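You operate a simulated robot arm through the tools that you are given. There is no shell and no other tool. Be economical: measure what you need, move in short steps, check, and stop when the job is done.

Carry out the task below with a simulated robot arm. There is one attempt and no reset: what you move stays moved.

JOB
Press the gauge zero button three times. Take the name block on the top of the grey pack bench and put it away on the block strip of the dispatch table. Put two of the yellow rolls from the top of the grey pack bench on the top of the grey ink bench. Switch the rewinder power switch on. Shut the cylinder drawer. Take the white cap that says "250" from the yellow mark and put it on the glass of the light box. Put two of the cleaner bottles from the top of the core table on the top of the grey pack bench. Any order will do. Set down upright: cleaner bottle.

The check looks at the end state, three seconds after you hand in, the way a careful person would. Anything else that was tipped, shoved, dropped, spilled or broken makes it a failure. Lids that push on must go on centred and level and be pressed home; caps that screw on are set level and turned clockwise until they are tight.

ROBOT AND FRAMES
A 7-joint arm with a vacuum gripper on a trunk, on a base that drives. Base frame: it is fixed to the floor where the robot stands at the start and does not move with it; the origin is under the middle of the robot, x ahead of it, y to its left, z up; the surface under the hand at the start is at about z = 0.8. Lengths are in m, angles in degrees, forces in N, time in s.
With the tool pointing down near the work surface it reaches from about 0.1 to 0.62 m from the robot's upright axis, wherever it stands. Its first joint turns from -69.0 to 172.0 degrees. Places, roughly: block strip of the dispatch table (38x15 cm) [-1.26, 2.74, 0.8]; cleaner bottle [-2, 1.25, 0.75]; cylinder drawer [0.4, 2.9, 0.6]; gauge zero button [0.5, 0.2, 0.8]; glass of the light box (30x22 cm) [-2.26, -1.72, 0.9]; name block [0.25, 0.5, 0.75]; rewinder power switch [0.5, 1, 0.9]; top of the grey ink bench [0.6, -3.5, 0.8]; top of the grey pack bench [0.7, 0.1, 0.8]; white cap [-1.5, 2.75, 0.75]; yellow roll (6x6x5 cm) [0.3, 0.2, 0.8]; yellow roll (7x7x5 cm) [0.3, 0.9, 0.8]. Payload 1.06 kg.
Tool frame: the origin (TCP) lies in the middle of the cups' lips, and z points out of the cups. The gripper has 1 cup of 0.024 m across, covering 0.024 by 0.024 m (tool x, y); the bellows give 0.008 m. With the vacuum on, a cup seals on a smooth face that it is pressed against (1 to 4 N); it does not hold porous or soft things. The pull reaches 23 N.
Orientation is that of the tool frame in the base frame, as a unit quaternion [x, y, z, w]. With the cups facing straight down, the tool's x points along the base's -x, its y along +y and its z along -z.

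CONTROLS
- The arm moves only by the tool apply_moves. Its argument "deltas" is a list that holds one entry, the list of rows, each a list of 7 numbers: the shift along the tool's x, y, z in m, then the turn, a rotation vector about the tool's x, y, z in degrees, then the vacuum: 1 switches it on, -1 off. In form: [[[x, y, z, ax, ay, az, suction], ...]]. A call has 1 to 8 rows; each row is the pose to reach, as a shift and turn from the pose commanded when the call began, along the tool's axes at that moment. A row lasts 0.2 s, in which the tool goes at most 0.05 m and 8.6 degrees; a call with a longer step from one row to the next is refused whole, and so is a gripper value outside its range. Where a pose cannot be reached the arm comes as near as it can. A force on the tool above 40 N (or 10 N above the force at the start of the call, whichever is more), or a blocked arm, ends the call early, and 0.2 s more pass. The pull builds up within a second once a cup has sealed. Time passes only in rows, and 0.2 s behind the last, so rows that repeat a pose give it time. It gives the time, the measured TCP pose, the force on the tool (base axes) and the pull of the vacuum at its end, in the units of the frame above (readings bear some noise), with the torque about the TCP (base axes, N m) and any sound that the robot's microphone picked up.
- Cameras (640 x 400 px; columns grow to the right, rows downward): "scene" is now at [0.1981, 0.0195, 1.195]; the picture's right is [0.13, -0.99, 0.00], its down [-0.30, -0.04, -0.95] and it looks along [0.94, 0.13, -0.30] (base axes); focal length 214 px, centre (320, 200). "wrist" rides on the gripper at [0.078, 0.019, -0.096] in the tool frame; the picture's right is [-0.24, 0.97, 0.00], its down [-0.71, -0.17, -0.69] and it looks along [-0.67, -0.16, 0.73] (tool axes); focal length 243 px, centre (320, 200). There is no depth. A picture from a camera that has moved, and an enlarged one, comes with that camera's place and axes in the base frame and with its lens. The place of the scene camera against the robot may be out by one fixed shift of up to 0.018 m in any direction.
- grab_frame(camera): a new picture of that camera. The clock stands still meanwhile.
- slide_trunk(by): slides the trunk up (or, below 0, down) by that many m; the arm and the scene camera ride with it, the base frame stays. It gives what a move gives, with no picture.
- base_move(legs): drives the robot by 1 to 6 legs, each [ahead, left, turn to the left] in m, m and degrees, along the robot's own axes; the way and the turn of a leg run together, so that a leg with both is an arc; at most 1.5 m and 180 degrees a leg. The arm and the cameras ride along, it lands a little off, and it stops where it bumps. It gives what a move gives.
- turn_head(pan, tilt): turns the head with the scene camera to pan (to the left, within 80 degrees either way) and tilt (down, from -29 to 69), counted from straight ahead of the robot. It gives what a move gives.
- enlarge(camera, box): a new picture of the part [left, top, right, bottom] of that camera's present view, enlarged. The clock stands still meanwhile.
- finish_job(): hands the job in; it is judged then, once.

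Work in short steps. Places have to be worked out from the pictures, the camera data and where the tool is seen: move nearer, look again, correct. Check each grasp and each placing, and mend what went wrong. You have 217 turns and 198 pictures in all, those below and enlarged ones among them. Switch the vacuum off and draw the arm clear of the work before you hand the job in, unless the task says otherwise; then end with one line.

The tools are called after "Call:" as a command line: name --argument value ..., lists and objects as JSON in quotes. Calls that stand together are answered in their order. apply_moves: Moves the arm, as the interface text tells. Its arguments: {"type":"object","properties":{"deltas":{"type":"array","items":{"type":"array","items":{"type":"array","items":{"type":"number"}}}}},"required":["deltas"]} The other tools are called the same way: slide_trunk (by) slides the trunk up or down; base_move (legs) drives the base; turn_head (pan, tilt) turns the head that bears the scene camera; grab_frame (camera) takes a picture; enlarge (camera, box) takes an enlarged picture of a part of a camera's view; finish_job () hands the job in.

At the start:

```text
time: 0.0
tool_pos: [0.2267, 0.1582, 1.1644]
tcp_rot: [0.0, 1.0, 0.0, 0.0]
force: [-0.8, 0.2, -0.1]
wrist_torque: [0.01, 0.01, 0.0]
pull: 0.1
trunk travel left (down, up): [-0.325, 0.167]
robot x, y, heading: [-0.0024, 0.0, 0.1]
head pan, tilt: [7.7, 17.5]
```

scene: 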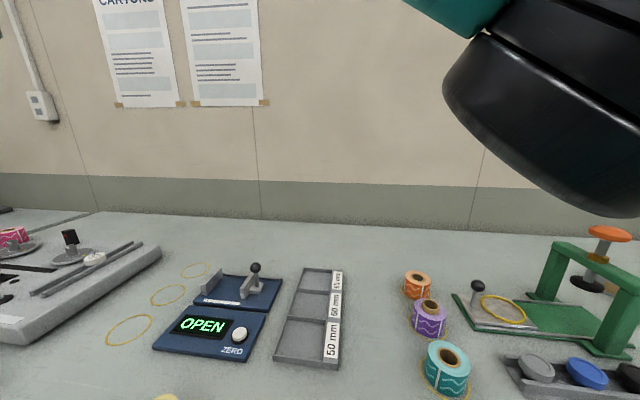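
wrist: 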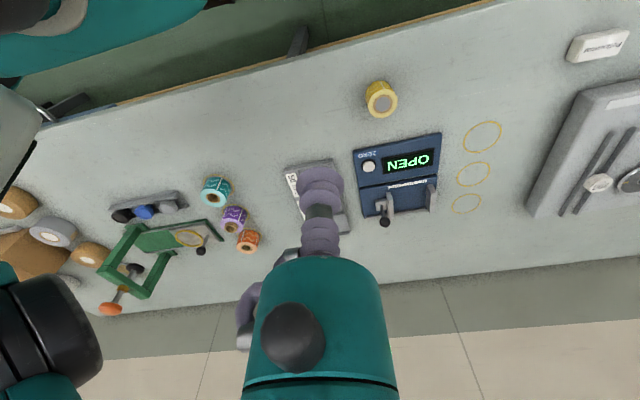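

The wrist view puts the zero button near [0.47, 0.21] and a yellow roll near [0.32, 0.24]. I move to a point above the button and look again.

Call:
apply_moves --deltas '[[[-0.035, 0.007, 0.02, 0, 0, 0, -1], [-0.07, 0.014, 0.04, 0, 0, 0, -1], [-0.105, 0.021, 0.06, 0, 0, 0, -1], [-0.14, 0.028, 0.08, 0, 0, 0, -1], [-0.175, 0.035, 0.1, 0, 0, 0, -1], [-0.21, 0.042, 0.12, 0, 0, 0, -1], [-0.244, 0.05, 0.14, 0, 0, 0, -1]]]'

Call:
grab_frame --camera "wrist"

Call:
turn_head --pan 25 --tilt 35

Call:
grab_frame --camera "scene"

```text
time: 1.6
tool_pos: [0.4647, 0.1772, 1.0212]
tcp_rot: [-0.001, 1.0, 0.003, 0.0]
force: [0.0, -0.3, 1.0]
wrist_torque: [0.03, 0.03, -0.02]
pull: 0.0
out of reach, approached as far as the arm can: row 6, 7
trunk travel left (down, up): [-0.325, 0.167]
robot x, y, heading: [0.002, -0.0017, 0.1]
head pan, tilt: [7.7, 17.5]
```

```text
195 pictures are left
camera wrist: at [0.388, 0.1949, 1.1178], right [0.23, 0.97, 0.0], down [0.71, -0.17, 0.68], along [0.67, -0.16, -0.73], focal length 243 px, centre (320, 200)
```

wrist: 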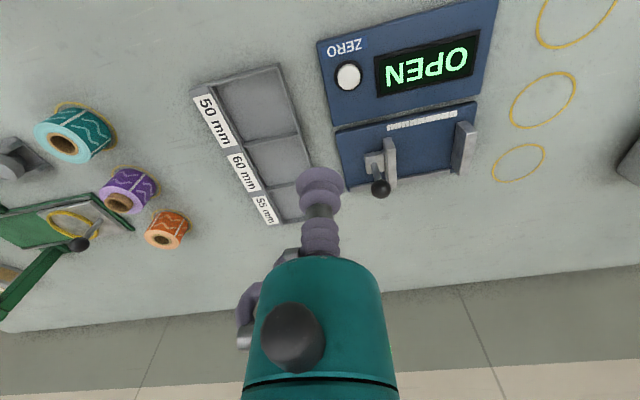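

```text
time: 2.4
tool_pos: [0.4636, 0.1766, 1.0218]
tcp_rot: [0.001, 1.0, 0.0, -0.001]
force: [0.4, 0.1, 0.1]
wrist_torque: [-0.01, 0.02, -0.02]
pull: 0.0
trunk travel left (down, up): [-0.325, 0.167]
robot x, y, heading: [-0.0012, -0.0004, 0.0]
head pan, tilt: [25.0, 35.0]
```

```text
194 pictures are left
camera scene: at [0.1854, 0.0442, 1.1672], right [0.42, -0.91, 0.0], down [-0.52, -0.24, -0.82], along [0.74, 0.35, -0.57], focal length 214 px, centre (320, 200)
```

scene: 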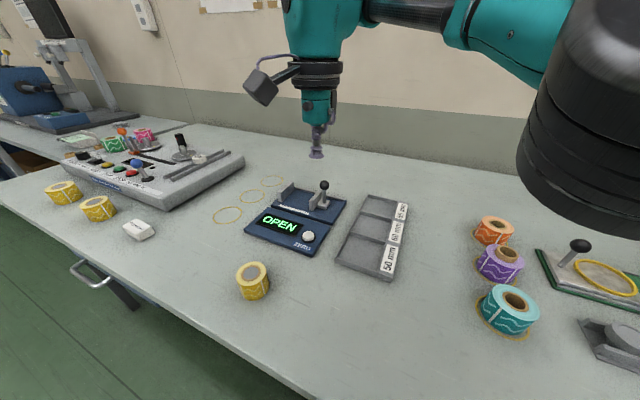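

The button triangulates to about [0.482, 0.206] with its top near z 0.815. I descend to just above it.

Call:
apply_moves --deltas '[[[0, 0.0, 0.04, 0, 0, 0, -1], [0, 0.01, 0.08, 0, 0, 0, -1], [-0.01, 0.02, 0.12, 0, 0, 0, -1], [-0.018, 0.029, 0.15, 0, 0, 0, -1], [-0.018, 0.029, 0.165, 0, 0, 0, -1]]]'

Call:
grab_frame --camera "wrist"

Call:
enlarge --camera "scene" --box '[220, 140, 420, 265]'

```text
time: 3.6
tool_pos: [0.4845, 0.1938, 0.8521]
tcp_rot: [-0.001, 1.0, 0.0, 0.0]
force: [0.7, 1.1, -0.4]
wrist_torque: [0.01, -0.01, -0.02]
pull: 0.0
out of reach, approached as far as the arm can: row 4, 5
trunk travel left (down, up): [-0.325, 0.167]
robot x, y, heading: [-0.0003, 0.0014, -0.2]
head pan, tilt: [25.0, 35.0]
```

```text
193 pictures are left
camera wrist: at [0.4069, 0.2122, 0.9495], right [0.23, 0.97, 0.0], down [0.71, -0.17, 0.69], along [0.67, -0.16, -0.73], focal length 243 px, centre (320, 200)
```

wrist: 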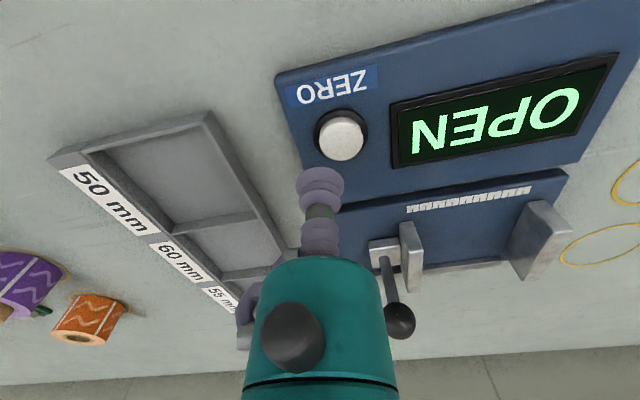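

```text
3.20 times, centred on (320, 202) of scene
camera zoom: at [0.1856, 0.0442, 1.1671], right [0.42, -0.91, 0.0], down [-0.52, -0.24, -0.82], along [0.74, 0.35, -0.57], focal length 686 px, centre (320, 192)
```

zoom: 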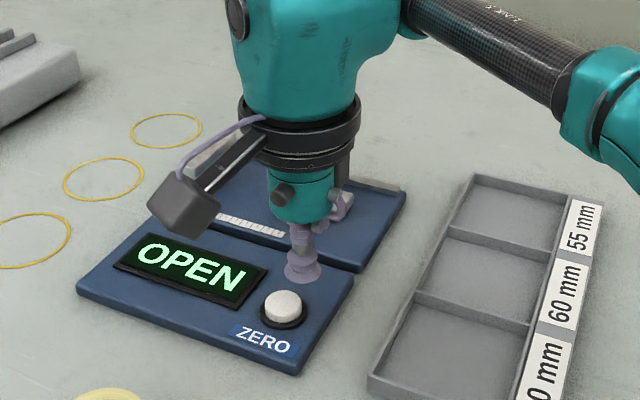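

The arm is at its reach limit, about 1.3 cm short of the button in y. I strafe the base slightly left so that the button comes well within reach.

Call:
base_move --legs '[[0, 0.06, 0]]'

```text
time: 4.8
tool_pos: [0.4837, 0.2509, 0.8538]
tcp_rot: [0.001, 1.0, 0.0, -0.001]
force: [0.7, 0.5, 0.6]
wrist_torque: [-0.02, -0.03, 0.05]
pull: 0.2
trunk travel left (down, up): [-0.325, 0.167]
robot x, y, heading: [-0.0001, 0.0573, -0.2]
head pan, tilt: [25.0, 35.0]
```

The tool now sits at y 0.251. I shift it back over the button and look.

Call:
apply_moves --deltas '[[[0.004, -0.022, 0, 0, 0, 0, -1], [0.006, -0.043, 0, 0, 0, 0, -1], [0.006, -0.043, 0.005, 0, 0, 0, -1]]]'

Call:
enlarge --camera "wrist" --box '[240, 60, 440, 260]'

Call:
enlarge --camera "scene" --box '[220, 140, 420, 265]'

```text
time: 5.6
tool_pos: [0.4769, 0.2078, 0.8489]
tcp_rot: [0.001, 1.0, 0.0, 0.001]
force: [0.2, -0.2, 1.1]
wrist_torque: [0.01, 0.0, -0.03]
pull: 0.0
trunk travel left (down, up): [-0.325, 0.167]
robot x, y, heading: [0.0015, 0.0577, -0.2]
head pan, tilt: [25.0, 35.0]
```

```text
2.00 times, centred on (340, 160) of wrist
camera zoom: at [0.3998, 0.2266, 0.9451], right [0.24, 0.97, 0.0], down [0.71, -0.17, 0.69], along [0.67, -0.16, -0.73], focal length 485 px, centre (280, 280)
```

zoom: 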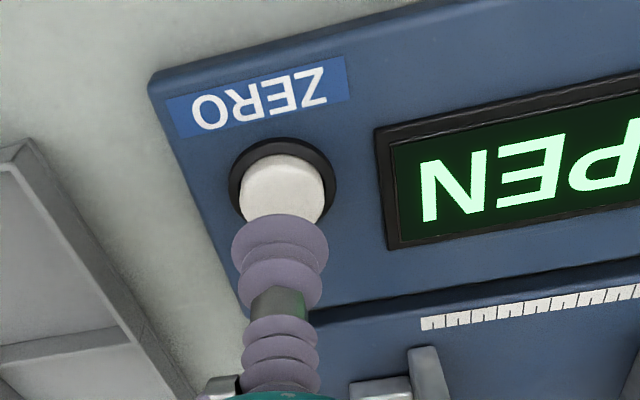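

```text
3.20 times, centred on (320, 202) of scene
camera zoom: at [0.1855, 0.1024, 1.1672], right [0.42, -0.91, 0.0], down [-0.52, -0.24, -0.82], along [0.74, 0.34, -0.57], focal length 686 px, centre (320, 192)
```

zoom: 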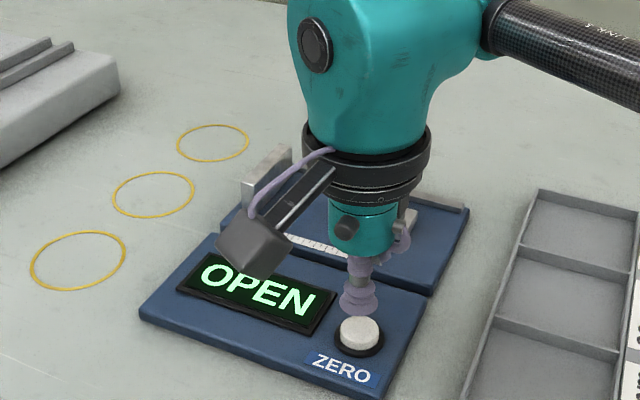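

The tool is over the button. I press down in small steps and watch the force and any sound.

Call:
apply_moves --deltas '[[[0, 0, 0.015, 0, 0, 0, -1], [0, 0, 0.022, 0, 0, 0, -1], [0, 0, 0.028, 0, 0, 0, -1], [0, 0, 0.032, 0, 0, 0, -1]]]'

```text
time: 6.6
tool_pos: [0.4779, 0.2079, 0.8155]
tcp_rot: [0.0, 1.0, 0.0, 0.001]
force: [-1.2, 0.8, 2.8]
wrist_torque: [-0.02, -0.02, -0.02]
pull: 0.0
trunk travel left (down, up): [-0.325, 0.167]
robot x, y, heading: [-0.0024, 0.0586, 0.1]
head pan, tilt: [25.0, 35.0]
heard: click
```

It clicked once. I lift clear so the button resets, then look.

Call:
apply_moves --deltas '[[[0, 0, -0.01, 0, 0, 0, -1], [0, 0, -0.02, 0, 0, 0, -1], [0, 0, -0.02, 0, 0, 0, -1]]]'

Call:
enlarge --camera "scene" --box '[220, 140, 420, 265]'

```text
time: 7.4
tool_pos: [0.4777, 0.207, 0.837]
tcp_rot: [0.001, 1.0, 0.0, 0.001]
force: [0.2, 0.5, -0.6]
wrist_torque: [0.01, -0.03, -0.01]
pull: 0.0
trunk travel left (down, up): [-0.325, 0.167]
robot x, y, heading: [0.0007, 0.0604, -0.2]
head pan, tilt: [25.0, 35.0]
```

```text
3.20 times, centred on (320, 202) of scene
camera zoom: at [0.1855, 0.1024, 1.1672], right [0.42, -0.91, 0.0], down [-0.52, -0.24, -0.82], along [0.74, 0.34, -0.57], focal length 686 px, centre (320, 192)
```

zoom: 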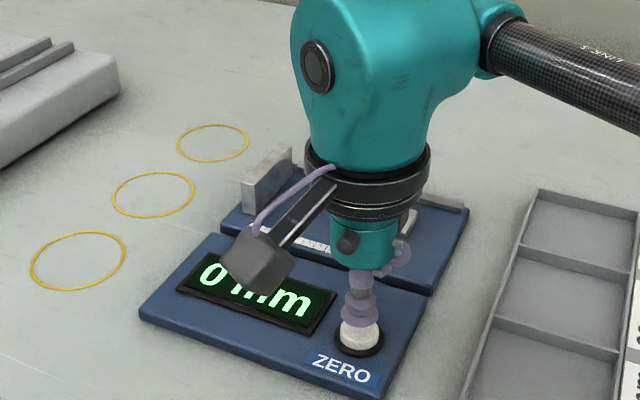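

The display now reads "0 mm", so the first press registered. I press a second time with the same stroke and lift.

Call:
apply_moves --deltas '[[[0, 0, 0.012, 0, 0, 0, -1], [0, 0, 0.02, 0, 0, 0, -1], [0, 0, 0.02, 0, 0, 0, -1], [0, 0, 0.01, 0, 0, 0, -1], [0, 0, 0, 0, 0, 0, -1]]]'

```text
time: 8.6
tool_pos: [0.4763, 0.2073, 0.8359]
tcp_rot: [0.001, 1.0, 0.0, 0.001]
force: [0.0, -0.2, -0.4]
wrist_torque: [0.01, -0.02, 0.0]
pull: 0.0
trunk travel left (down, up): [-0.325, 0.167]
robot x, y, heading: [-0.0003, 0.0596, -0.0]
head pan, tilt: [25.0, 35.0]
heard: click
```

The second press clicked. Now the third.

Call:
apply_moves --deltas '[[[0, 0, 0.012, 0, 0, 0, -1], [0, 0, 0.02, 0, 0, 0, -1], [0, 0, 0.02, 0, 0, 0, -1], [0, 0, 0.01, 0, 0, 0, -1], [0, 0, -0.01, 0, 0, 0, -1]]]'

Call:
grab_frame --camera "scene"

```text
time: 9.8
tool_pos: [0.4779, 0.2084, 0.8469]
tcp_rot: [0.001, 1.0, 0.0, 0.001]
force: [-0.2, 0.5, 0.2]
wrist_torque: [0.0, -0.01, -0.03]
pull: 0.1
trunk travel left (down, up): [-0.325, 0.167]
robot x, y, heading: [0.0014, 0.0576, -0.1]
head pan, tilt: [25.0, 35.0]
heard: click
```

```text
188 pictures are left
camera scene: at [0.1855, 0.1024, 1.1672], right [0.42, -0.91, 0.0], down [-0.52, -0.24, -0.82], along [0.74, 0.34, -0.57], focal length 214 px, centre (320, 200)
```

scene: 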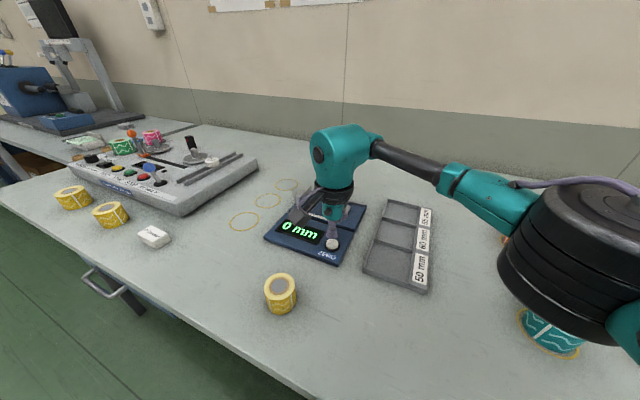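

All three presses are done. I raise the arm over the bench gear and zoom on the left part of the bench to study the rolls, block and rewinder.

Call:
apply_moves --deltas '[[[0, 0, -0.04, 0, 0, 0, -1], [0.02, 0, -0.08, 0, 0, 0, -1], [0.06, 0, -0.11, 0, 0, 0, -1], [0.1, 0, -0.14, 0, 0, 0, -1], [0.14, 0, -0.17, 0, 0, 0, -1]]]'

Call:
enlarge --camera "scene" --box '[40, 120, 240, 245]'

Call:
enlarge --camera "scene" --box '[240, 250, 320, 320]'

```text
time: 11.0
tool_pos: [0.3371, 0.2038, 1.0169]
tcp_rot: [0.001, 1.0, -0.001, 0.0]
force: [0.4, -0.7, 0.1]
wrist_torque: [0.02, 0.03, -0.02]
pull: 0.1
trunk travel left (down, up): [-0.325, 0.167]
robot x, y, heading: [0.0045, 0.0585, -0.3]
head pan, tilt: [25.0, 35.0]
```

```text
3.20 times, centred on (140, 182) of scene
camera zoom: at [0.1852, 0.1025, 1.1672], right [0.42, -0.91, 0.0], down [-0.52, -0.24, -0.82], along [0.74, 0.34, -0.57], focal length 686 px, centre (896, 256)
```

zoom: 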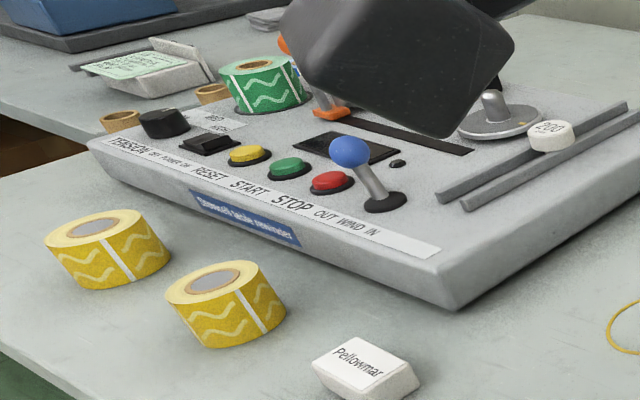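

```text
5.71 times, centred on (280, 285) of scene
camera zoom: at [0.1852, 0.1025, 1.1672], right [0.42, -0.91, 0.0], down [-0.52, -0.24, -0.82], along [0.74, 0.34, -0.57], focal length 1226 px, centre (549, -286)
```

zoom: 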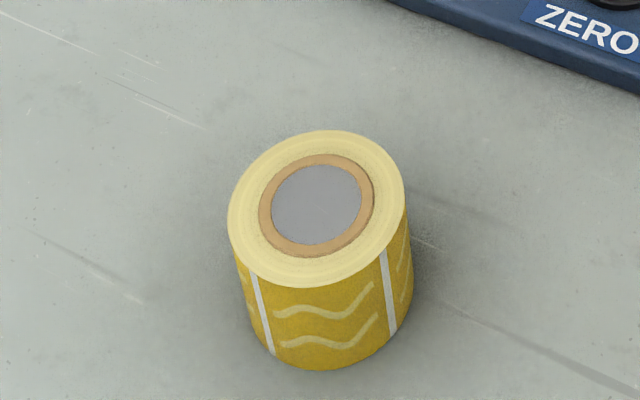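

The yellow rolls have a smooth grey plug on top that suits the cup. The black rocker left of RESET should be the power switch. I strafe left to get near the rewinder.

Call:
base_move --legs '[[0, 0.6, 0]]'

Call:
turn_head --pan 30 --tilt 40

Call:
grab_frame --camera "scene"

Call:
grab_frame --camera "wrist"

```text
time: 16.7
tool_pos: [0.3357, 0.8051, 1.0171]
tcp_rot: [-0.003, 1.0, 0.0, 0.001]
force: [-0.1, 0.0, 0.6]
wrist_torque: [-0.02, 0.02, 0.01]
pull: 0.1
trunk travel left (down, up): [-0.325, 0.167]
robot x, y, heading: [-0.0011, 0.6554, 0.1]
head pan, tilt: [25.0, 35.0]
```

```text
time: 17.4
tool_pos: [0.336, 0.8066, 1.0159]
tcp_rot: [-0.003, 1.0, 0.0, 0.001]
force: [-0.7, 0.4, 0.3]
wrist_torque: [0.04, 0.0, 0.01]
pull: 0.0
trunk travel left (down, up): [-0.325, 0.167]
robot x, y, heading: [0.0025, 0.6578, 0.1]
head pan, tilt: [30.0, 40.0]
```

```text
185 pictures are left
camera scene: at [0.1783, 0.7073, 1.1596], right [0.5, -0.86, 0.0], down [-0.56, -0.32, -0.77], along [0.66, 0.39, -0.64], focal length 214 px, centre (320, 200)
```

scene: 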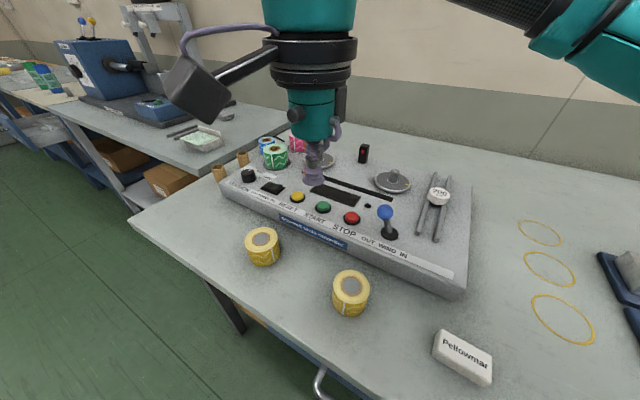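

```text
184 pictures are left
camera wrist: at [0.2581, 0.8242, 1.1124], right [0.23, 0.97, 0.0], down [0.71, -0.17, 0.69], along [0.67, -0.16, -0.73], focal length 243 px, centre (320, 200)
```

wrist: 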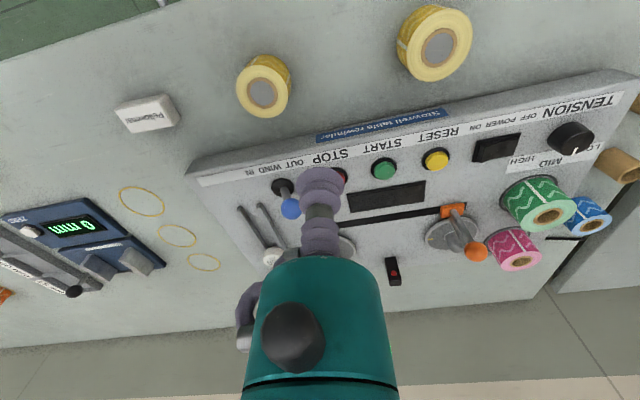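

I zoom on the power switch to read its markings.

Call:
enlarge --camera "wrist" --box '[410, 80, 610, 205]'

Call:
enlarge --camera "scene" --box '[215, 150, 335, 225]'

```text
3.20 times, centred on (510, 142) of wrist
camera zoom: at [0.2581, 0.8242, 1.1124], right [0.23, 0.97, 0.0], down [0.71, -0.17, 0.69], along [0.67, -0.16, -0.73], focal length 776 px, centre (-288, 384)
```

zoom: 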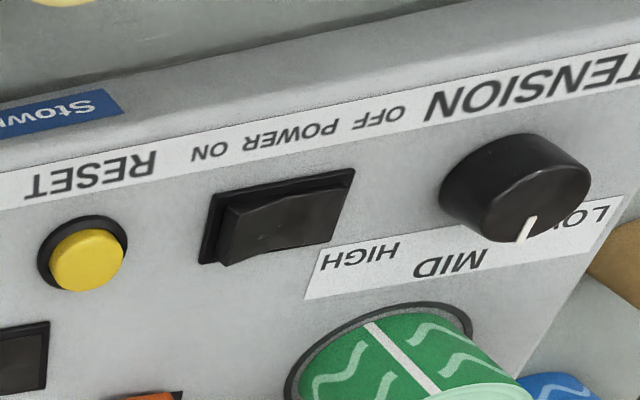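

```text
5.33 times, centred on (275, 188) of scene
camera zoom: at [0.1783, 0.7073, 1.1596], right [0.5, -0.86, 0.0], down [-0.56, -0.32, -0.77], along [0.66, 0.39, -0.64], focal length 1144 px, centre (560, 267)
```

zoom: 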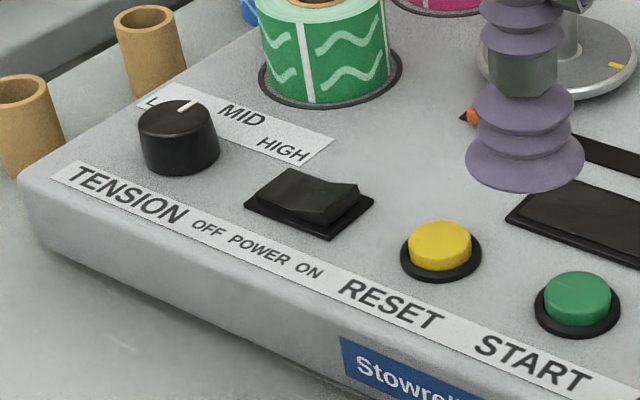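

ON is the right (−y) end of the rocker, and that end stands raised, so the switch is off. The end lies near [0.46, 0.98, 0.865]. I strafe left 0.2 m and bring the tool over it.

Call:
base_move --legs '[[0, 0.2, 0]]'

Call:
apply_moves --deltas '[[[-0.04, 0, 0.02, 0, 0, 0, -1], [-0.08, -0.01, 0.04, 0, 0, 0, -1], [-0.12, -0.025, 0.075, 0, 0, 0, -1]]]'

Call:
grab_frame --camera "wrist"

```text
time: 19.8
tool_pos: [0.3347, 1.0084, 1.0165]
tcp_rot: [0.0, 1.0, 0.0, 0.001]
force: [-0.3, -0.9, 0.1]
wrist_torque: [0.01, 0.01, 0.0]
pull: 0.1
trunk travel left (down, up): [-0.325, 0.167]
robot x, y, heading: [0.0026, 0.8604, 0.1]
head pan, tilt: [30.0, 40.0]
```

```text
refused: row 3 steps farther than a row can; nothing moved
```

```text
181 pictures are left
camera wrist: at [0.2581, 1.0277, 1.1124], right [0.23, 0.97, 0.0], down [0.71, -0.17, 0.69], along [0.67, -0.16, -0.73], focal length 243 px, centre (320, 200)
```

wrist: 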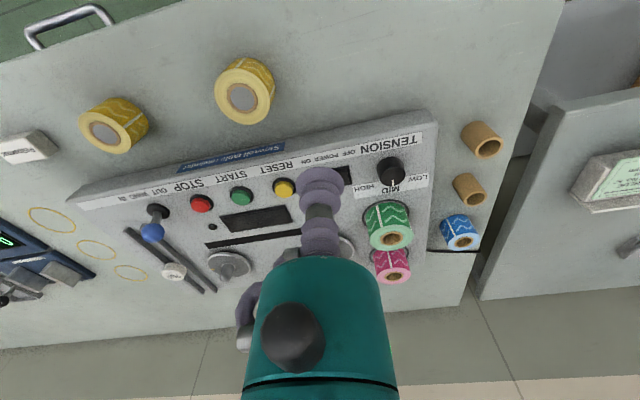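

The last step was too long and was refused. I resend it in smaller rows.

Call:
apply_moves --deltas '[[[-0.03, 0, 0.02, 0, 0, 0, -1], [-0.06, -0.01, 0.04, 0, 0, 0, -1], [-0.09, -0.02, 0.06, 0, 0, 0, -1], [-0.12, -0.028, 0.085, 0, 0, 0, -1], [-0.122, -0.03, 0.1, 0, 0, 0, -1]]]'

Call:
enlarge --camera "wrist" --box '[240, 60, 440, 260]'

Call:
grab_frame --camera "scene"

```text
time: 21.0
tool_pos: [0.4576, 0.9791, 0.9193]
tcp_rot: [0.0, 1.0, -0.001, 0.001]
force: [-0.2, 0.3, 0.3]
wrist_torque: [-0.01, -0.01, 0.0]
pull: 0.1
trunk travel left (down, up): [-0.325, 0.167]
robot x, y, heading: [-0.001, 0.8612, -0.1]
head pan, tilt: [30.0, 40.0]
```

```text
2.00 times, centred on (340, 160) of wrist
camera zoom: at [0.3807, 0.9978, 1.0151], right [0.23, 0.97, 0.0], down [0.71, -0.17, 0.69], along [0.67, -0.16, -0.73], focal length 485 px, centre (280, 280)
```

zoom: 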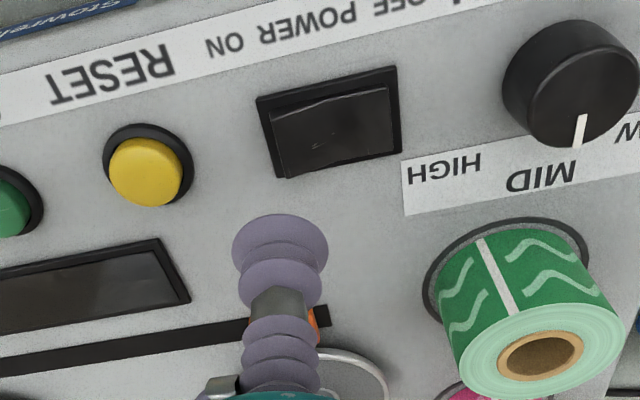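

```text
179 pictures are left
camera scene: at [0.1778, 0.911, 1.1596], right [0.5, -0.87, 0.0], down [-0.56, -0.32, -0.77], along [0.66, 0.38, -0.64], focal length 214 px, centre (320, 200)
```

scene: 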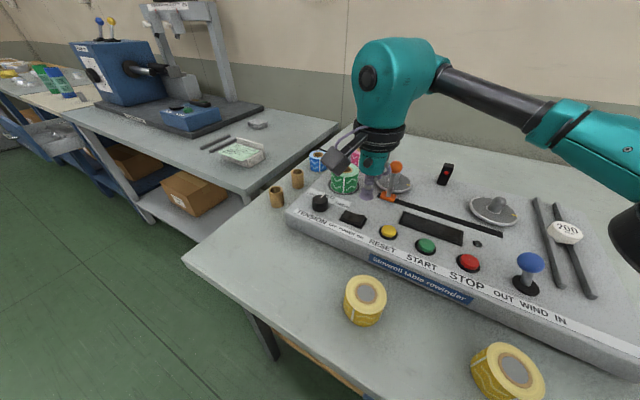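

The ON end triangulates to [0.462, 0.981, 0.86]. I press there gently until something clicks.

Call:
apply_moves --deltas '[[[-0.004, 0.001, 0.03, 0, 0, 0, -1], [-0.004, 0.001, 0.05, 0, 0, 0, -1], [-0.004, 0.001, 0.056, 0, 0, 0, -1], [-0.004, 0.001, 0.061, 0, 0, 0, -1], [-0.004, 0.001, 0.065, 0, 0, 0, -1]]]'

```text
time: 22.2
tool_pos: [0.4612, 0.9785, 0.8519]
tcp_rot: [0.0, 1.0, 0.001, 0.002]
force: [-0.5, -3.0, 3.7]
wrist_torque: [0.08, -0.01, 0.0]
pull: 0.0
trunk travel left (down, up): [-0.325, 0.167]
robot x, y, heading: [-0.0032, 0.8594, 0.3]
head pan, tilt: [30.0, 40.0]
```

Contact is made with 3.7 N but no click yet. I push a little further.

Call:
apply_moves --deltas '[[[0, 0, 0.004, 0, 0, 0, -1], [0, 0, 0.008, 0, 0, 0, -1], [0, 0, 0.011, 0, 0, 0, -1]]]'

Call:
enlarge --camera "scene" --box '[300, 140, 460, 240]'

```text
time: 22.9
tool_pos: [0.4613, 0.9787, 0.8483]
tcp_rot: [0.002, 1.0, 0.002, 0.003]
force: [-3.2, -6.9, 16.7]
wrist_torque: [0.19, -0.05, -0.06]
pull: 0.0
trunk travel left (down, up): [-0.325, 0.167]
robot x, y, heading: [-0.0011, 0.8584, 0.2]
head pan, tilt: [30.0, 40.0]
stopped in row 3: the force on the tool passed its limit at 44 N (the readings are from after the stop); the commanded pose is now the measured one
```

```text
4.00 times, centred on (380, 190) of scene
camera zoom: at [0.1766, 0.9096, 1.1598], right [0.5, -0.87, 0.0], down [-0.56, -0.32, -0.77], along [0.66, 0.38, -0.64], focal length 858 px, centre (80, 240)
```

zoom: 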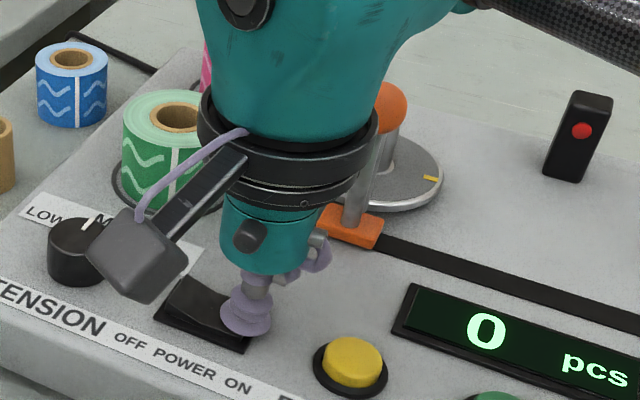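

The display lit up ("0 pcs"), so the power is on. I lift straight off and check.

Call:
apply_moves --deltas '[[[0, 0, -0.02, 0, 0, 0, -1], [0, 0, -0.06, 0, 0, 0, -1], [0, 0, -0.1, 0, 0, 0, -1], [0.04, -0.02, -0.12, 0, 0, 0, -1], [0.08, -0.04, -0.14, 0, 0, 0, -1], [0.12, -0.07, -0.15, 0, 0, 0, -1]]]'

Call:
turn_head --pan 0 --tilt 45

Call:
grab_frame --camera "scene"

Call:
grab_frame --camera "wrist"

```text
refused: row 6 steps farther than a row can; nothing moved
```

```text
time: 23.8
tool_pos: [0.4624, 0.9781, 0.8481]
tcp_rot: [0.001, 1.0, 0.002, 0.003]
force: [2.0, -9.4, 30.7]
wrist_torque: [0.3, 0.05, -0.03]
pull: 0.1
trunk travel left (down, up): [-0.325, 0.167]
robot x, y, heading: [0.002, 0.8608, 0.2]
head pan, tilt: [0.0, 45.0]
```

```text
177 pictures are left
camera scene: at [0.1841, 0.8667, 1.1527], right [0.0, -1.0, 0.0], down [-0.71, 0.0, -0.71], along [0.71, 0.0, -0.71], focal length 214 px, centre (320, 200)
```

scene: 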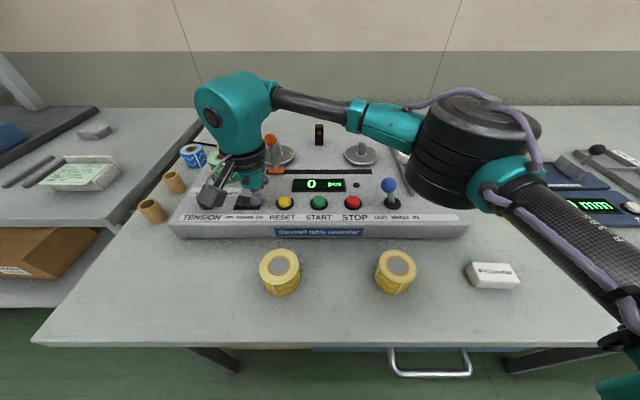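

```text
176 pictures are left
camera wrist: at [0.3846, 0.9967, 0.9441], right [0.24, 0.97, 0.01], down [0.7, -0.18, 0.69], along [0.67, -0.16, -0.73], focal length 243 px, centre (320, 200)
```

wrist: 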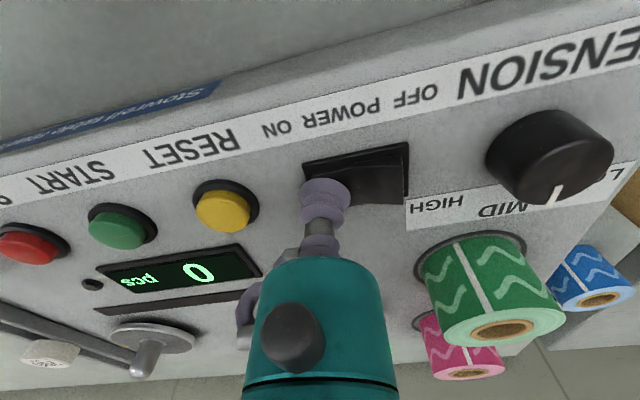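

I resend the lift in shorter steps, bringing the tool above the left yellow roll near [0.34, 0.915].

Call:
apply_moves --deltas '[[[0, 0, -0.02, 0, 0, 0, -1], [0, 0, -0.06, 0, 0, 0, -1], [0, 0, -0.1, 0, 0, 0, -1], [0.03, -0.015, -0.12, 0, 0, 0, -1], [0.07, -0.03, -0.13, 0, 0, 0, -1], [0.1, -0.05, -0.13, 0, 0, 0, -1], [0.123, -0.063, -0.12, 0, 0, 0, -1]]]'

Call:
grab_frame --camera "wrist"

Call:
grab_frame --camera "scene"

```text
time: 25.4
tool_pos: [0.3401, 0.9154, 0.9666]
tcp_rot: [0.003, 1.0, 0.001, 0.001]
force: [-0.5, -0.3, -0.3]
wrist_torque: [-0.03, 0.02, -0.01]
pull: 0.0
trunk travel left (down, up): [-0.325, 0.167]
robot x, y, heading: [-0.0032, 0.8593, 0.1]
head pan, tilt: [0.0, 45.0]
```

```text
175 pictures are left
camera wrist: at [0.2627, 0.9345, 1.0616], right [0.24, 0.97, 0.0], down [0.7, -0.18, 0.69], along [0.67, -0.16, -0.73], focal length 243 px, centre (320, 200)
```

wrist: 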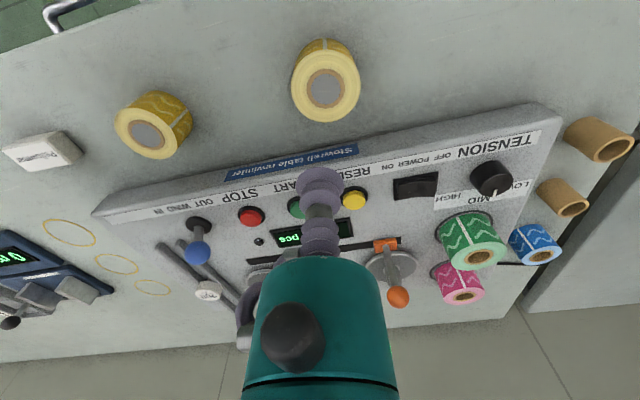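

```text
174 pictures are left
camera scene: at [0.1855, 0.868, 1.1523], right [0.0, -1.0, 0.0], down [-0.71, 0.0, -0.71], along [0.71, 0.0, -0.71], focal length 214 px, centre (320, 200)
```

scene: 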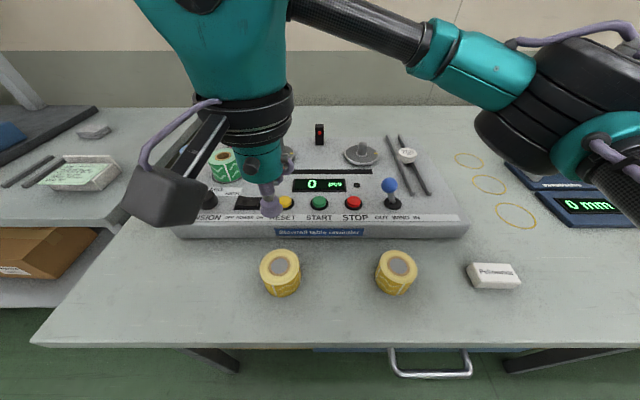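

The left roll's plug works out at about [0.339, 0.923]. I lower to 4 cm above it and check.

Call:
apply_moves --deltas '[[[0, 0.007, 0.04, 0, 0, 0, -1], [0, 0.008, 0.08, 0, 0, 0, -1], [0, 0.008, 0.095, 0, 0, 0, -1]]]'

Call:
grab_frame --camera "wrist"

Call:
enlarge --camera "scene" --box '[220, 200, 380, 300]'

```text
time: 26.2
tool_pos: [0.339, 0.9255, 0.8703]
tcp_rot: [0.001, 1.0, 0.002, 0.002]
force: [-0.3, 0.8, -0.4]
wrist_torque: [0.01, -0.01, -0.04]
pull: 0.1
trunk travel left (down, up): [-0.325, 0.167]
robot x, y, heading: [-0.0016, 0.8625, 0.2]
head pan, tilt: [0.0, 45.0]
```

```text
173 pictures are left
camera wrist: at [0.2631, 0.944, 0.967], right [0.24, 0.97, 0.0], down [0.7, -0.18, 0.69], along [0.67, -0.16, -0.73], focal length 243 px, centre (320, 200)
```

wrist: 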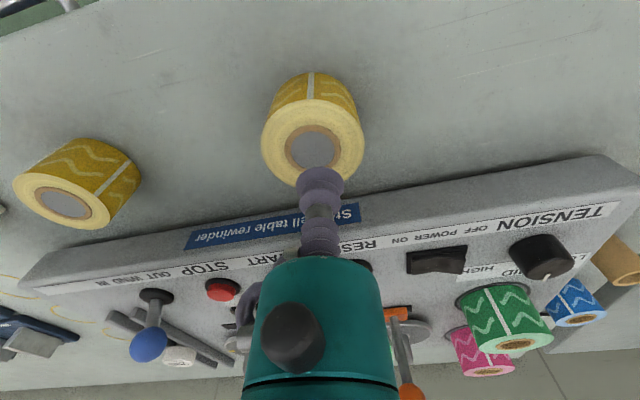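

```text
4.00 times, centred on (300, 250) of scene
camera zoom: at [0.1856, 0.8681, 1.1523], right [0.0, -1.0, 0.0], down [-0.71, 0.0, -0.71], along [0.71, 0.0, -0.71], focal length 858 px, centre (400, 0)
```

zoom: 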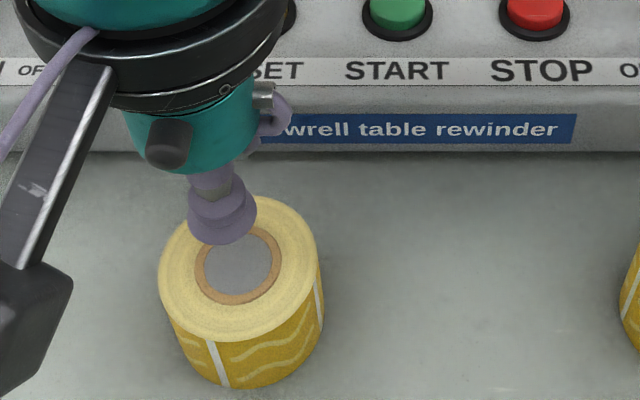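

The plug top is at [0.338, 0.922, 0.84]. I descend with the vacuum on until it seals.

Call:
apply_moves --deltas '[[[0.001, -0.004, 0.015, 0, 0, 0, 1], [0.001, -0.004, 0.026, 0, 0, 0, 1], [0.001, -0.004, 0.032, 0, 0, 0, 1], [0.001, -0.004, 0.035, 0, 0, 0, 1], [0.001, -0.004, 0.035, 0, 0, 0, 1]]]'

```text
time: 27.4
tool_pos: [0.3379, 0.9201, 0.8377]
tcp_rot: [0.001, 1.0, 0.003, 0.002]
force: [1.8, -0.8, 20.0]
wrist_torque: [-0.01, 0.06, 0.0]
pull: 22.6
trunk travel left (down, up): [-0.325, 0.167]
robot x, y, heading: [-0.0009, 0.8602, 0.0]
head pan, tilt: [0.0, 45.0]
```

It sealed with a pull of 22.6 N. I lift and pull the arm in for travel.

Call:
apply_moves --deltas '[[[0, 0, -0.03, 0, 0, 0, 1], [0, 0, -0.07, 0, 0, 0, 1], [0.02, 0, -0.11, 0, 0, 0, 1], [0.05, 0, -0.14, 0, 0, 0, 1], [0.08, 0, -0.16, 0, 0, 0, 1], [0.08, 0, -0.16, 0, 0, 0, 1]]]'

Call:
turn_head --pan -80 --tilt 25

Call:
grab_frame --camera "scene"

Call:
grab_frame --camera "wrist"

```text
time: 28.8
tool_pos: [0.259, 0.9217, 0.9951]
tcp_rot: [0.003, 1.0, 0.0, -0.001]
force: [0.2, 0.3, -1.4]
wrist_torque: [0.0, 0.01, -0.01]
pull: 22.6
trunk travel left (down, up): [-0.325, 0.167]
robot x, y, heading: [-0.0022, 0.8622, 0.0]
head pan, tilt: [0.0, 45.0]
```

```text
time: 30.4
tool_pos: [0.2589, 0.9213, 0.9957]
tcp_rot: [0.001, 1.0, 0.002, 0.002]
force: [0.5, 0.0, -1.4]
wrist_torque: [-0.02, -0.01, -0.02]
pull: 22.9
trunk travel left (down, up): [-0.325, 0.167]
robot x, y, heading: [-0.0023, 0.8621, -0.0]
head pan, tilt: [-80.0, 25.0]
```

```text
171 pictures are left
camera scene: at [0.1204, 0.7774, 1.1829], right [-0.98, -0.17, 0.0], down [-0.07, 0.42, -0.91], along [0.16, -0.89, -0.42], focal length 214 px, centre (320, 200)
```

scene: 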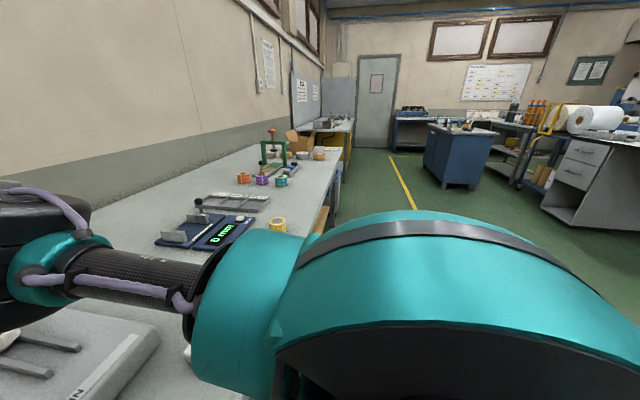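

```text
170 pictures are left
camera wrist: at [0.1816, 0.9405, 1.092], right [0.24, 0.97, 0.0], down [0.7, -0.18, 0.69], along [0.67, -0.16, -0.73], focal length 243 px, centre (320, 200)
```

wrist: 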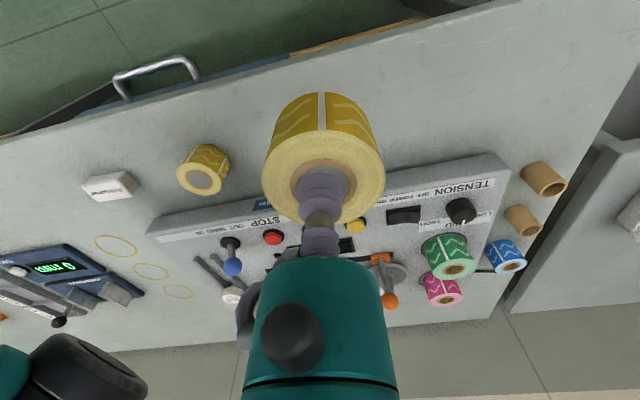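

The roll is held. The lane along the benches looks clear. I back off 0.35 m and strafe right towards the ink bench at y −3.5.

Call:
base_move --legs '[[-0.35, 0, 0], [0, -1.5, 0], [0, -1.3, 0]]'

Call:
turn_head --pan -50 --tilt 25

Call:
grab_frame --camera "scene"

```text
time: 56.7
tool_pos: [-0.0689, -1.8694, 0.9963]
tcp_rot: [-0.007, 1.0, 0.002, 0.001]
force: [-0.1, 0.1, -1.9]
wrist_torque: [0.01, -0.03, 0.05]
pull: 22.8
trunk travel left (down, up): [-0.325, 0.167]
robot x, y, heading: [-0.3264, -1.9381, 1.1]
head pan, tilt: [-80.0, 25.0]
```

```text
time: 57.6
tool_pos: [-0.0694, -1.8704, 0.9962]
tcp_rot: [-0.007, 1.0, 0.001, 0.001]
force: [-0.2, 0.0, -1.1]
wrist_torque: [-0.01, -0.01, -0.04]
pull: 22.4
trunk travel left (down, up): [-0.325, 0.167]
robot x, y, heading: [-0.3266, -1.9347, 0.7]
head pan, tilt: [-50.0, 25.0]
```

```text
169 pictures are left
camera scene: at [-0.1621, -1.9958, 1.1829], right [-0.76, -0.66, 0.0], down [-0.28, 0.32, -0.91], along [0.59, -0.68, -0.42], focal length 214 px, centre (320, 200)
```

scene: 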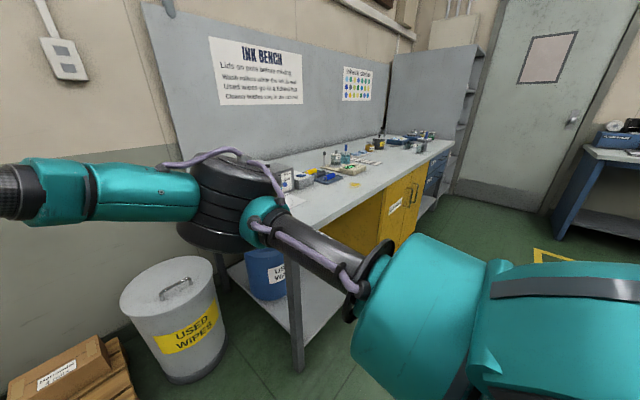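

The ink bench is ahead on the right. I strafe another 1.2 m and look at its top.

Call:
base_move --legs '[[0, -1.2, 0]]'

Call:
turn_head --pan -10 --tilt 35

Call:
grab_frame --camera "scene"

Call:
grab_frame --camera "wrist"

```text
time: 68.6
tool_pos: [-0.0426, -3.0863, 0.9952]
tcp_rot: [-0.013, 1.0, 0.002, 0.001]
force: [-0.5, 0.5, -1.2]
wrist_torque: [0.0, 0.0, 0.05]
pull: 22.7
trunk travel left (down, up): [-0.325, 0.167]
robot x, y, heading: [-0.3028, -3.1572, 1.4]
head pan, tilt: [-50.0, 25.0]
```

```text
time: 69.6
tool_pos: [-0.0412, -3.0865, 0.9962]
tcp_rot: [-0.013, 1.0, 0.002, 0.003]
force: [-0.6, 0.6, -0.7]
wrist_torque: [0.0, 0.01, 0.01]
pull: 22.6
trunk travel left (down, up): [-0.325, 0.167]
robot x, y, heading: [-0.3026, -3.1555, 1.7]
head pan, tilt: [-10.0, 35.0]
```

```text
168 pictures are left
camera scene: at [-0.1072, -3.1579, 1.1672], right [-0.15, -0.99, 0.0], down [-0.57, 0.08, -0.82], along [0.81, -0.12, -0.57], focal length 214 px, centre (320, 200)
```

scene: 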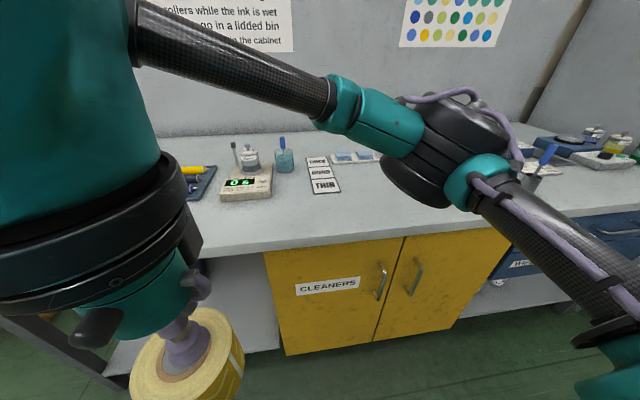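

```text
167 pictures are left
camera wrist: at [-0.1193, -3.0702, 1.092], right [0.21, 0.98, 0.0], down [0.71, -0.16, 0.69], along [0.67, -0.14, -0.73], focal length 243 px, centre (320, 200)
```

wrist: 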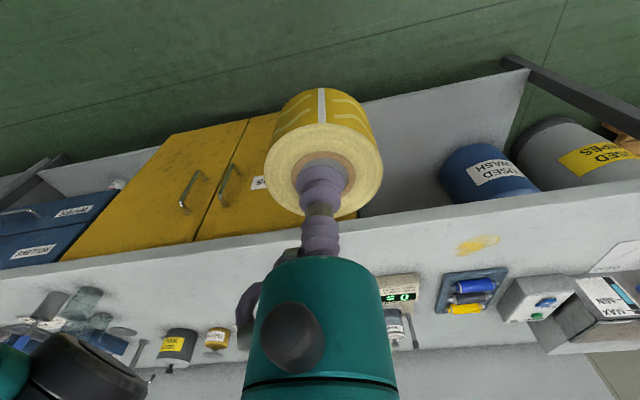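

The bench's front edge is at about x 0.22, and the strip in front of the scale and cards is free from x 0.25 to 0.40. I drive 0.27 m ahead so the roll is above that strip.

Call:
base_move --legs '[[0.27, 0, -1.5]]'

Call:
turn_head --pan 10 --tilt 45

Call:
grab_frame --camera "scene"

Call:
grab_frame --camera "wrist"

```text
time: 71.5
tool_pos: [0.2298, -3.0904, 0.9952]
tcp_rot: [0.002, 1.0, 0.003, 0.002]
force: [0.2, 0.1, -0.5]
wrist_torque: [-0.01, -0.01, 0.0]
pull: 22.6
trunk travel left (down, up): [-0.325, 0.167]
robot x, y, heading: [-0.0279, -3.1554, -0.1]
head pan, tilt: [-10.0, 35.0]
```

```text
time: 72.4
tool_pos: [0.2308, -3.0912, 0.9951]
tcp_rot: [0.001, 1.0, 0.001, 0.002]
force: [0.4, 0.2, 0.0]
wrist_torque: [-0.01, 0.01, -0.03]
pull: 22.5
trunk travel left (down, up): [-0.325, 0.167]
robot x, y, heading: [-0.0296, -3.1498, 0.2]
head pan, tilt: [10.0, 45.0]
```

```text
166 pictures are left
camera scene: at [0.1556, -3.1302, 1.1526], right [0.17, -0.99, 0.0], down [-0.69, -0.12, -0.71], along [0.7, 0.12, -0.7], focal length 214 px, centre (320, 200)
```

scene: 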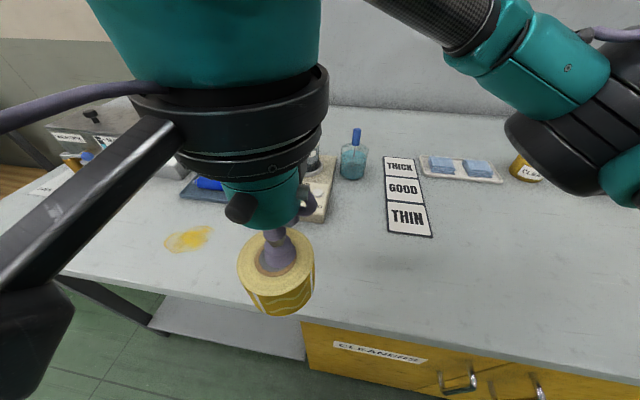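

```text
165 pictures are left
camera wrist: at [0.1528, -3.0717, 1.0919], right [0.24, 0.97, 0.0], down [0.7, -0.18, 0.69], along [0.67, -0.16, -0.73], focal length 243 px, centre (320, 200)
```

wrist: 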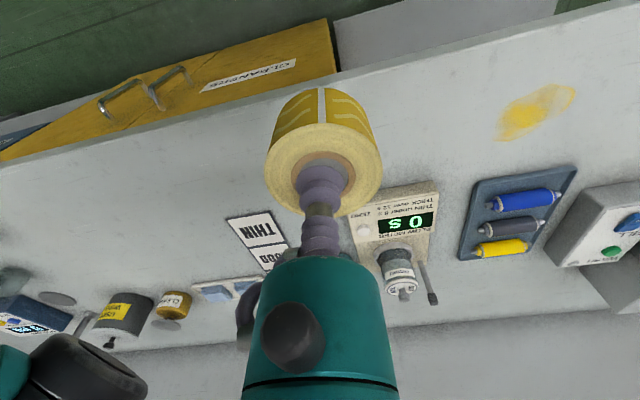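

I move the roll to [0.33, −3.10] and lower it towards the bench.

Call:
apply_moves --deltas '[[[-0.035, 0, 0.02, 0, 0, 0, 1], [-0.07, -0.005, 0.045, 0, 0, 0, 1], [-0.1, -0.01, 0.08, 0, 0, 0, 1], [-0.1, -0.01, 0.115, 0, 0, 0, 1], [-0.1, -0.01, 0.14, 0, 0, 0, 1], [-0.1, -0.01, 0.14, 0, 0, 0, 1]]]'

Call:
grab_frame --camera "scene"

Call:
grab_frame --camera "wrist"

```text
time: 73.8
tool_pos: [0.3324, -3.0999, 0.8554]
tcp_rot: [0.002, 1.0, 0.002, 0.001]
force: [0.4, -0.5, -0.9]
wrist_torque: [0.01, -0.01, 0.0]
pull: 22.2
trunk travel left (down, up): [-0.325, 0.167]
robot x, y, heading: [-0.0286, -3.1469, 0.1]
head pan, tilt: [10.0, 45.0]
```

```text
164 pictures are left
camera scene: at [0.1555, -3.1301, 1.1523], right [0.17, -0.98, 0.0], down [-0.7, -0.12, -0.71], along [0.7, 0.12, -0.71], focal length 214 px, centre (320, 200)
```

scene: 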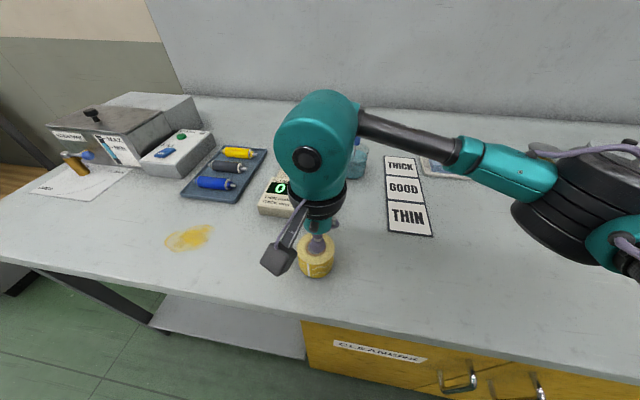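

```text
163 pictures are left
camera wrist: at [0.2542, -3.0822, 0.9509], right [0.24, 0.97, 0.0], down [0.7, -0.18, 0.69], along [0.67, -0.16, -0.73], focal length 243 px, centre (320, 200)
```

wrist: 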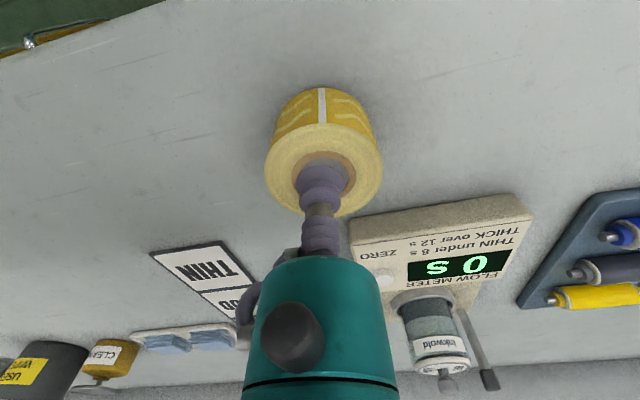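

The spot is clear. I lower in small steps until it touches.

Call:
apply_moves --deltas '[[[0, 0, 0.006, 0, 0, 0, 1], [0, 0, 0.01, 0, 0, 0, 1], [0, 0, 0.013, 0, 0, 0, 1], [0, 0, 0.016, 0, 0, 0, 1]]]'

```text
time: 74.8
tool_pos: [0.3299, -3.101, 0.8428]
tcp_rot: [0.002, 1.0, 0.003, 0.002]
force: [2.9, -1.0, 19.7]
wrist_torque: [0.01, 0.06, -0.03]
pull: 23.0
trunk travel left (down, up): [-0.325, 0.167]
robot x, y, heading: [-0.0303, -3.1511, 0.0]
head pan, tilt: [10.0, 45.0]
```

It touched at z 0.843. I release and lift.

Call:
apply_moves --deltas '[[[0, 0, -0.001, 0, 0, 0, -1], [0, 0, -0.002, 0, 0, 0, -1], [0, 0, -0.002, 0, 0, 0, -1], [0, 0, -0.002, 0, 0, 0, -1], [0, 0, -0.002, 0, 0, 0, -1], [0, 0, -0.012, 0, 0, 0, -1], [0, 0, -0.05, 0, 0, 0, -1], [0, 0, -0.1, 0, 0, 0, -1]]]'

Call:
grab_frame --camera "wrist"

```text
time: 76.6
tool_pos: [0.3293, -3.0974, 0.9434]
tcp_rot: [0.002, 1.0, 0.002, 0.001]
force: [0.9, -0.1, 0.5]
wrist_torque: [0.01, 0.0, -0.04]
pull: 0.1
trunk travel left (down, up): [-0.325, 0.167]
robot x, y, heading: [-0.0293, -3.1511, -0.0]
head pan, tilt: [10.0, 45.0]
```

```text
162 pictures are left
camera wrist: at [0.2524, -3.0786, 1.0392], right [0.24, 0.97, 0.0], down [0.7, -0.18, 0.69], along [0.67, -0.16, -0.73], focal length 243 px, centre (320, 200)
```

wrist: 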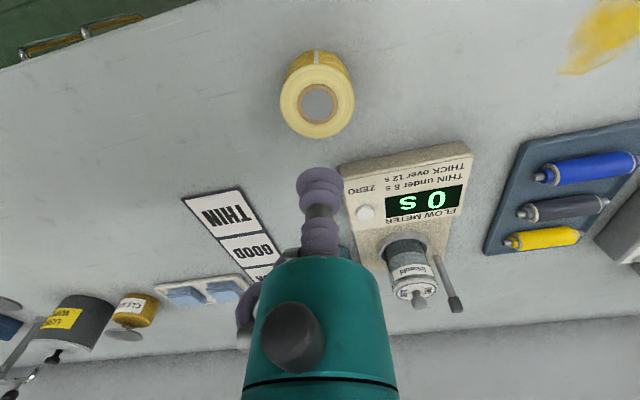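

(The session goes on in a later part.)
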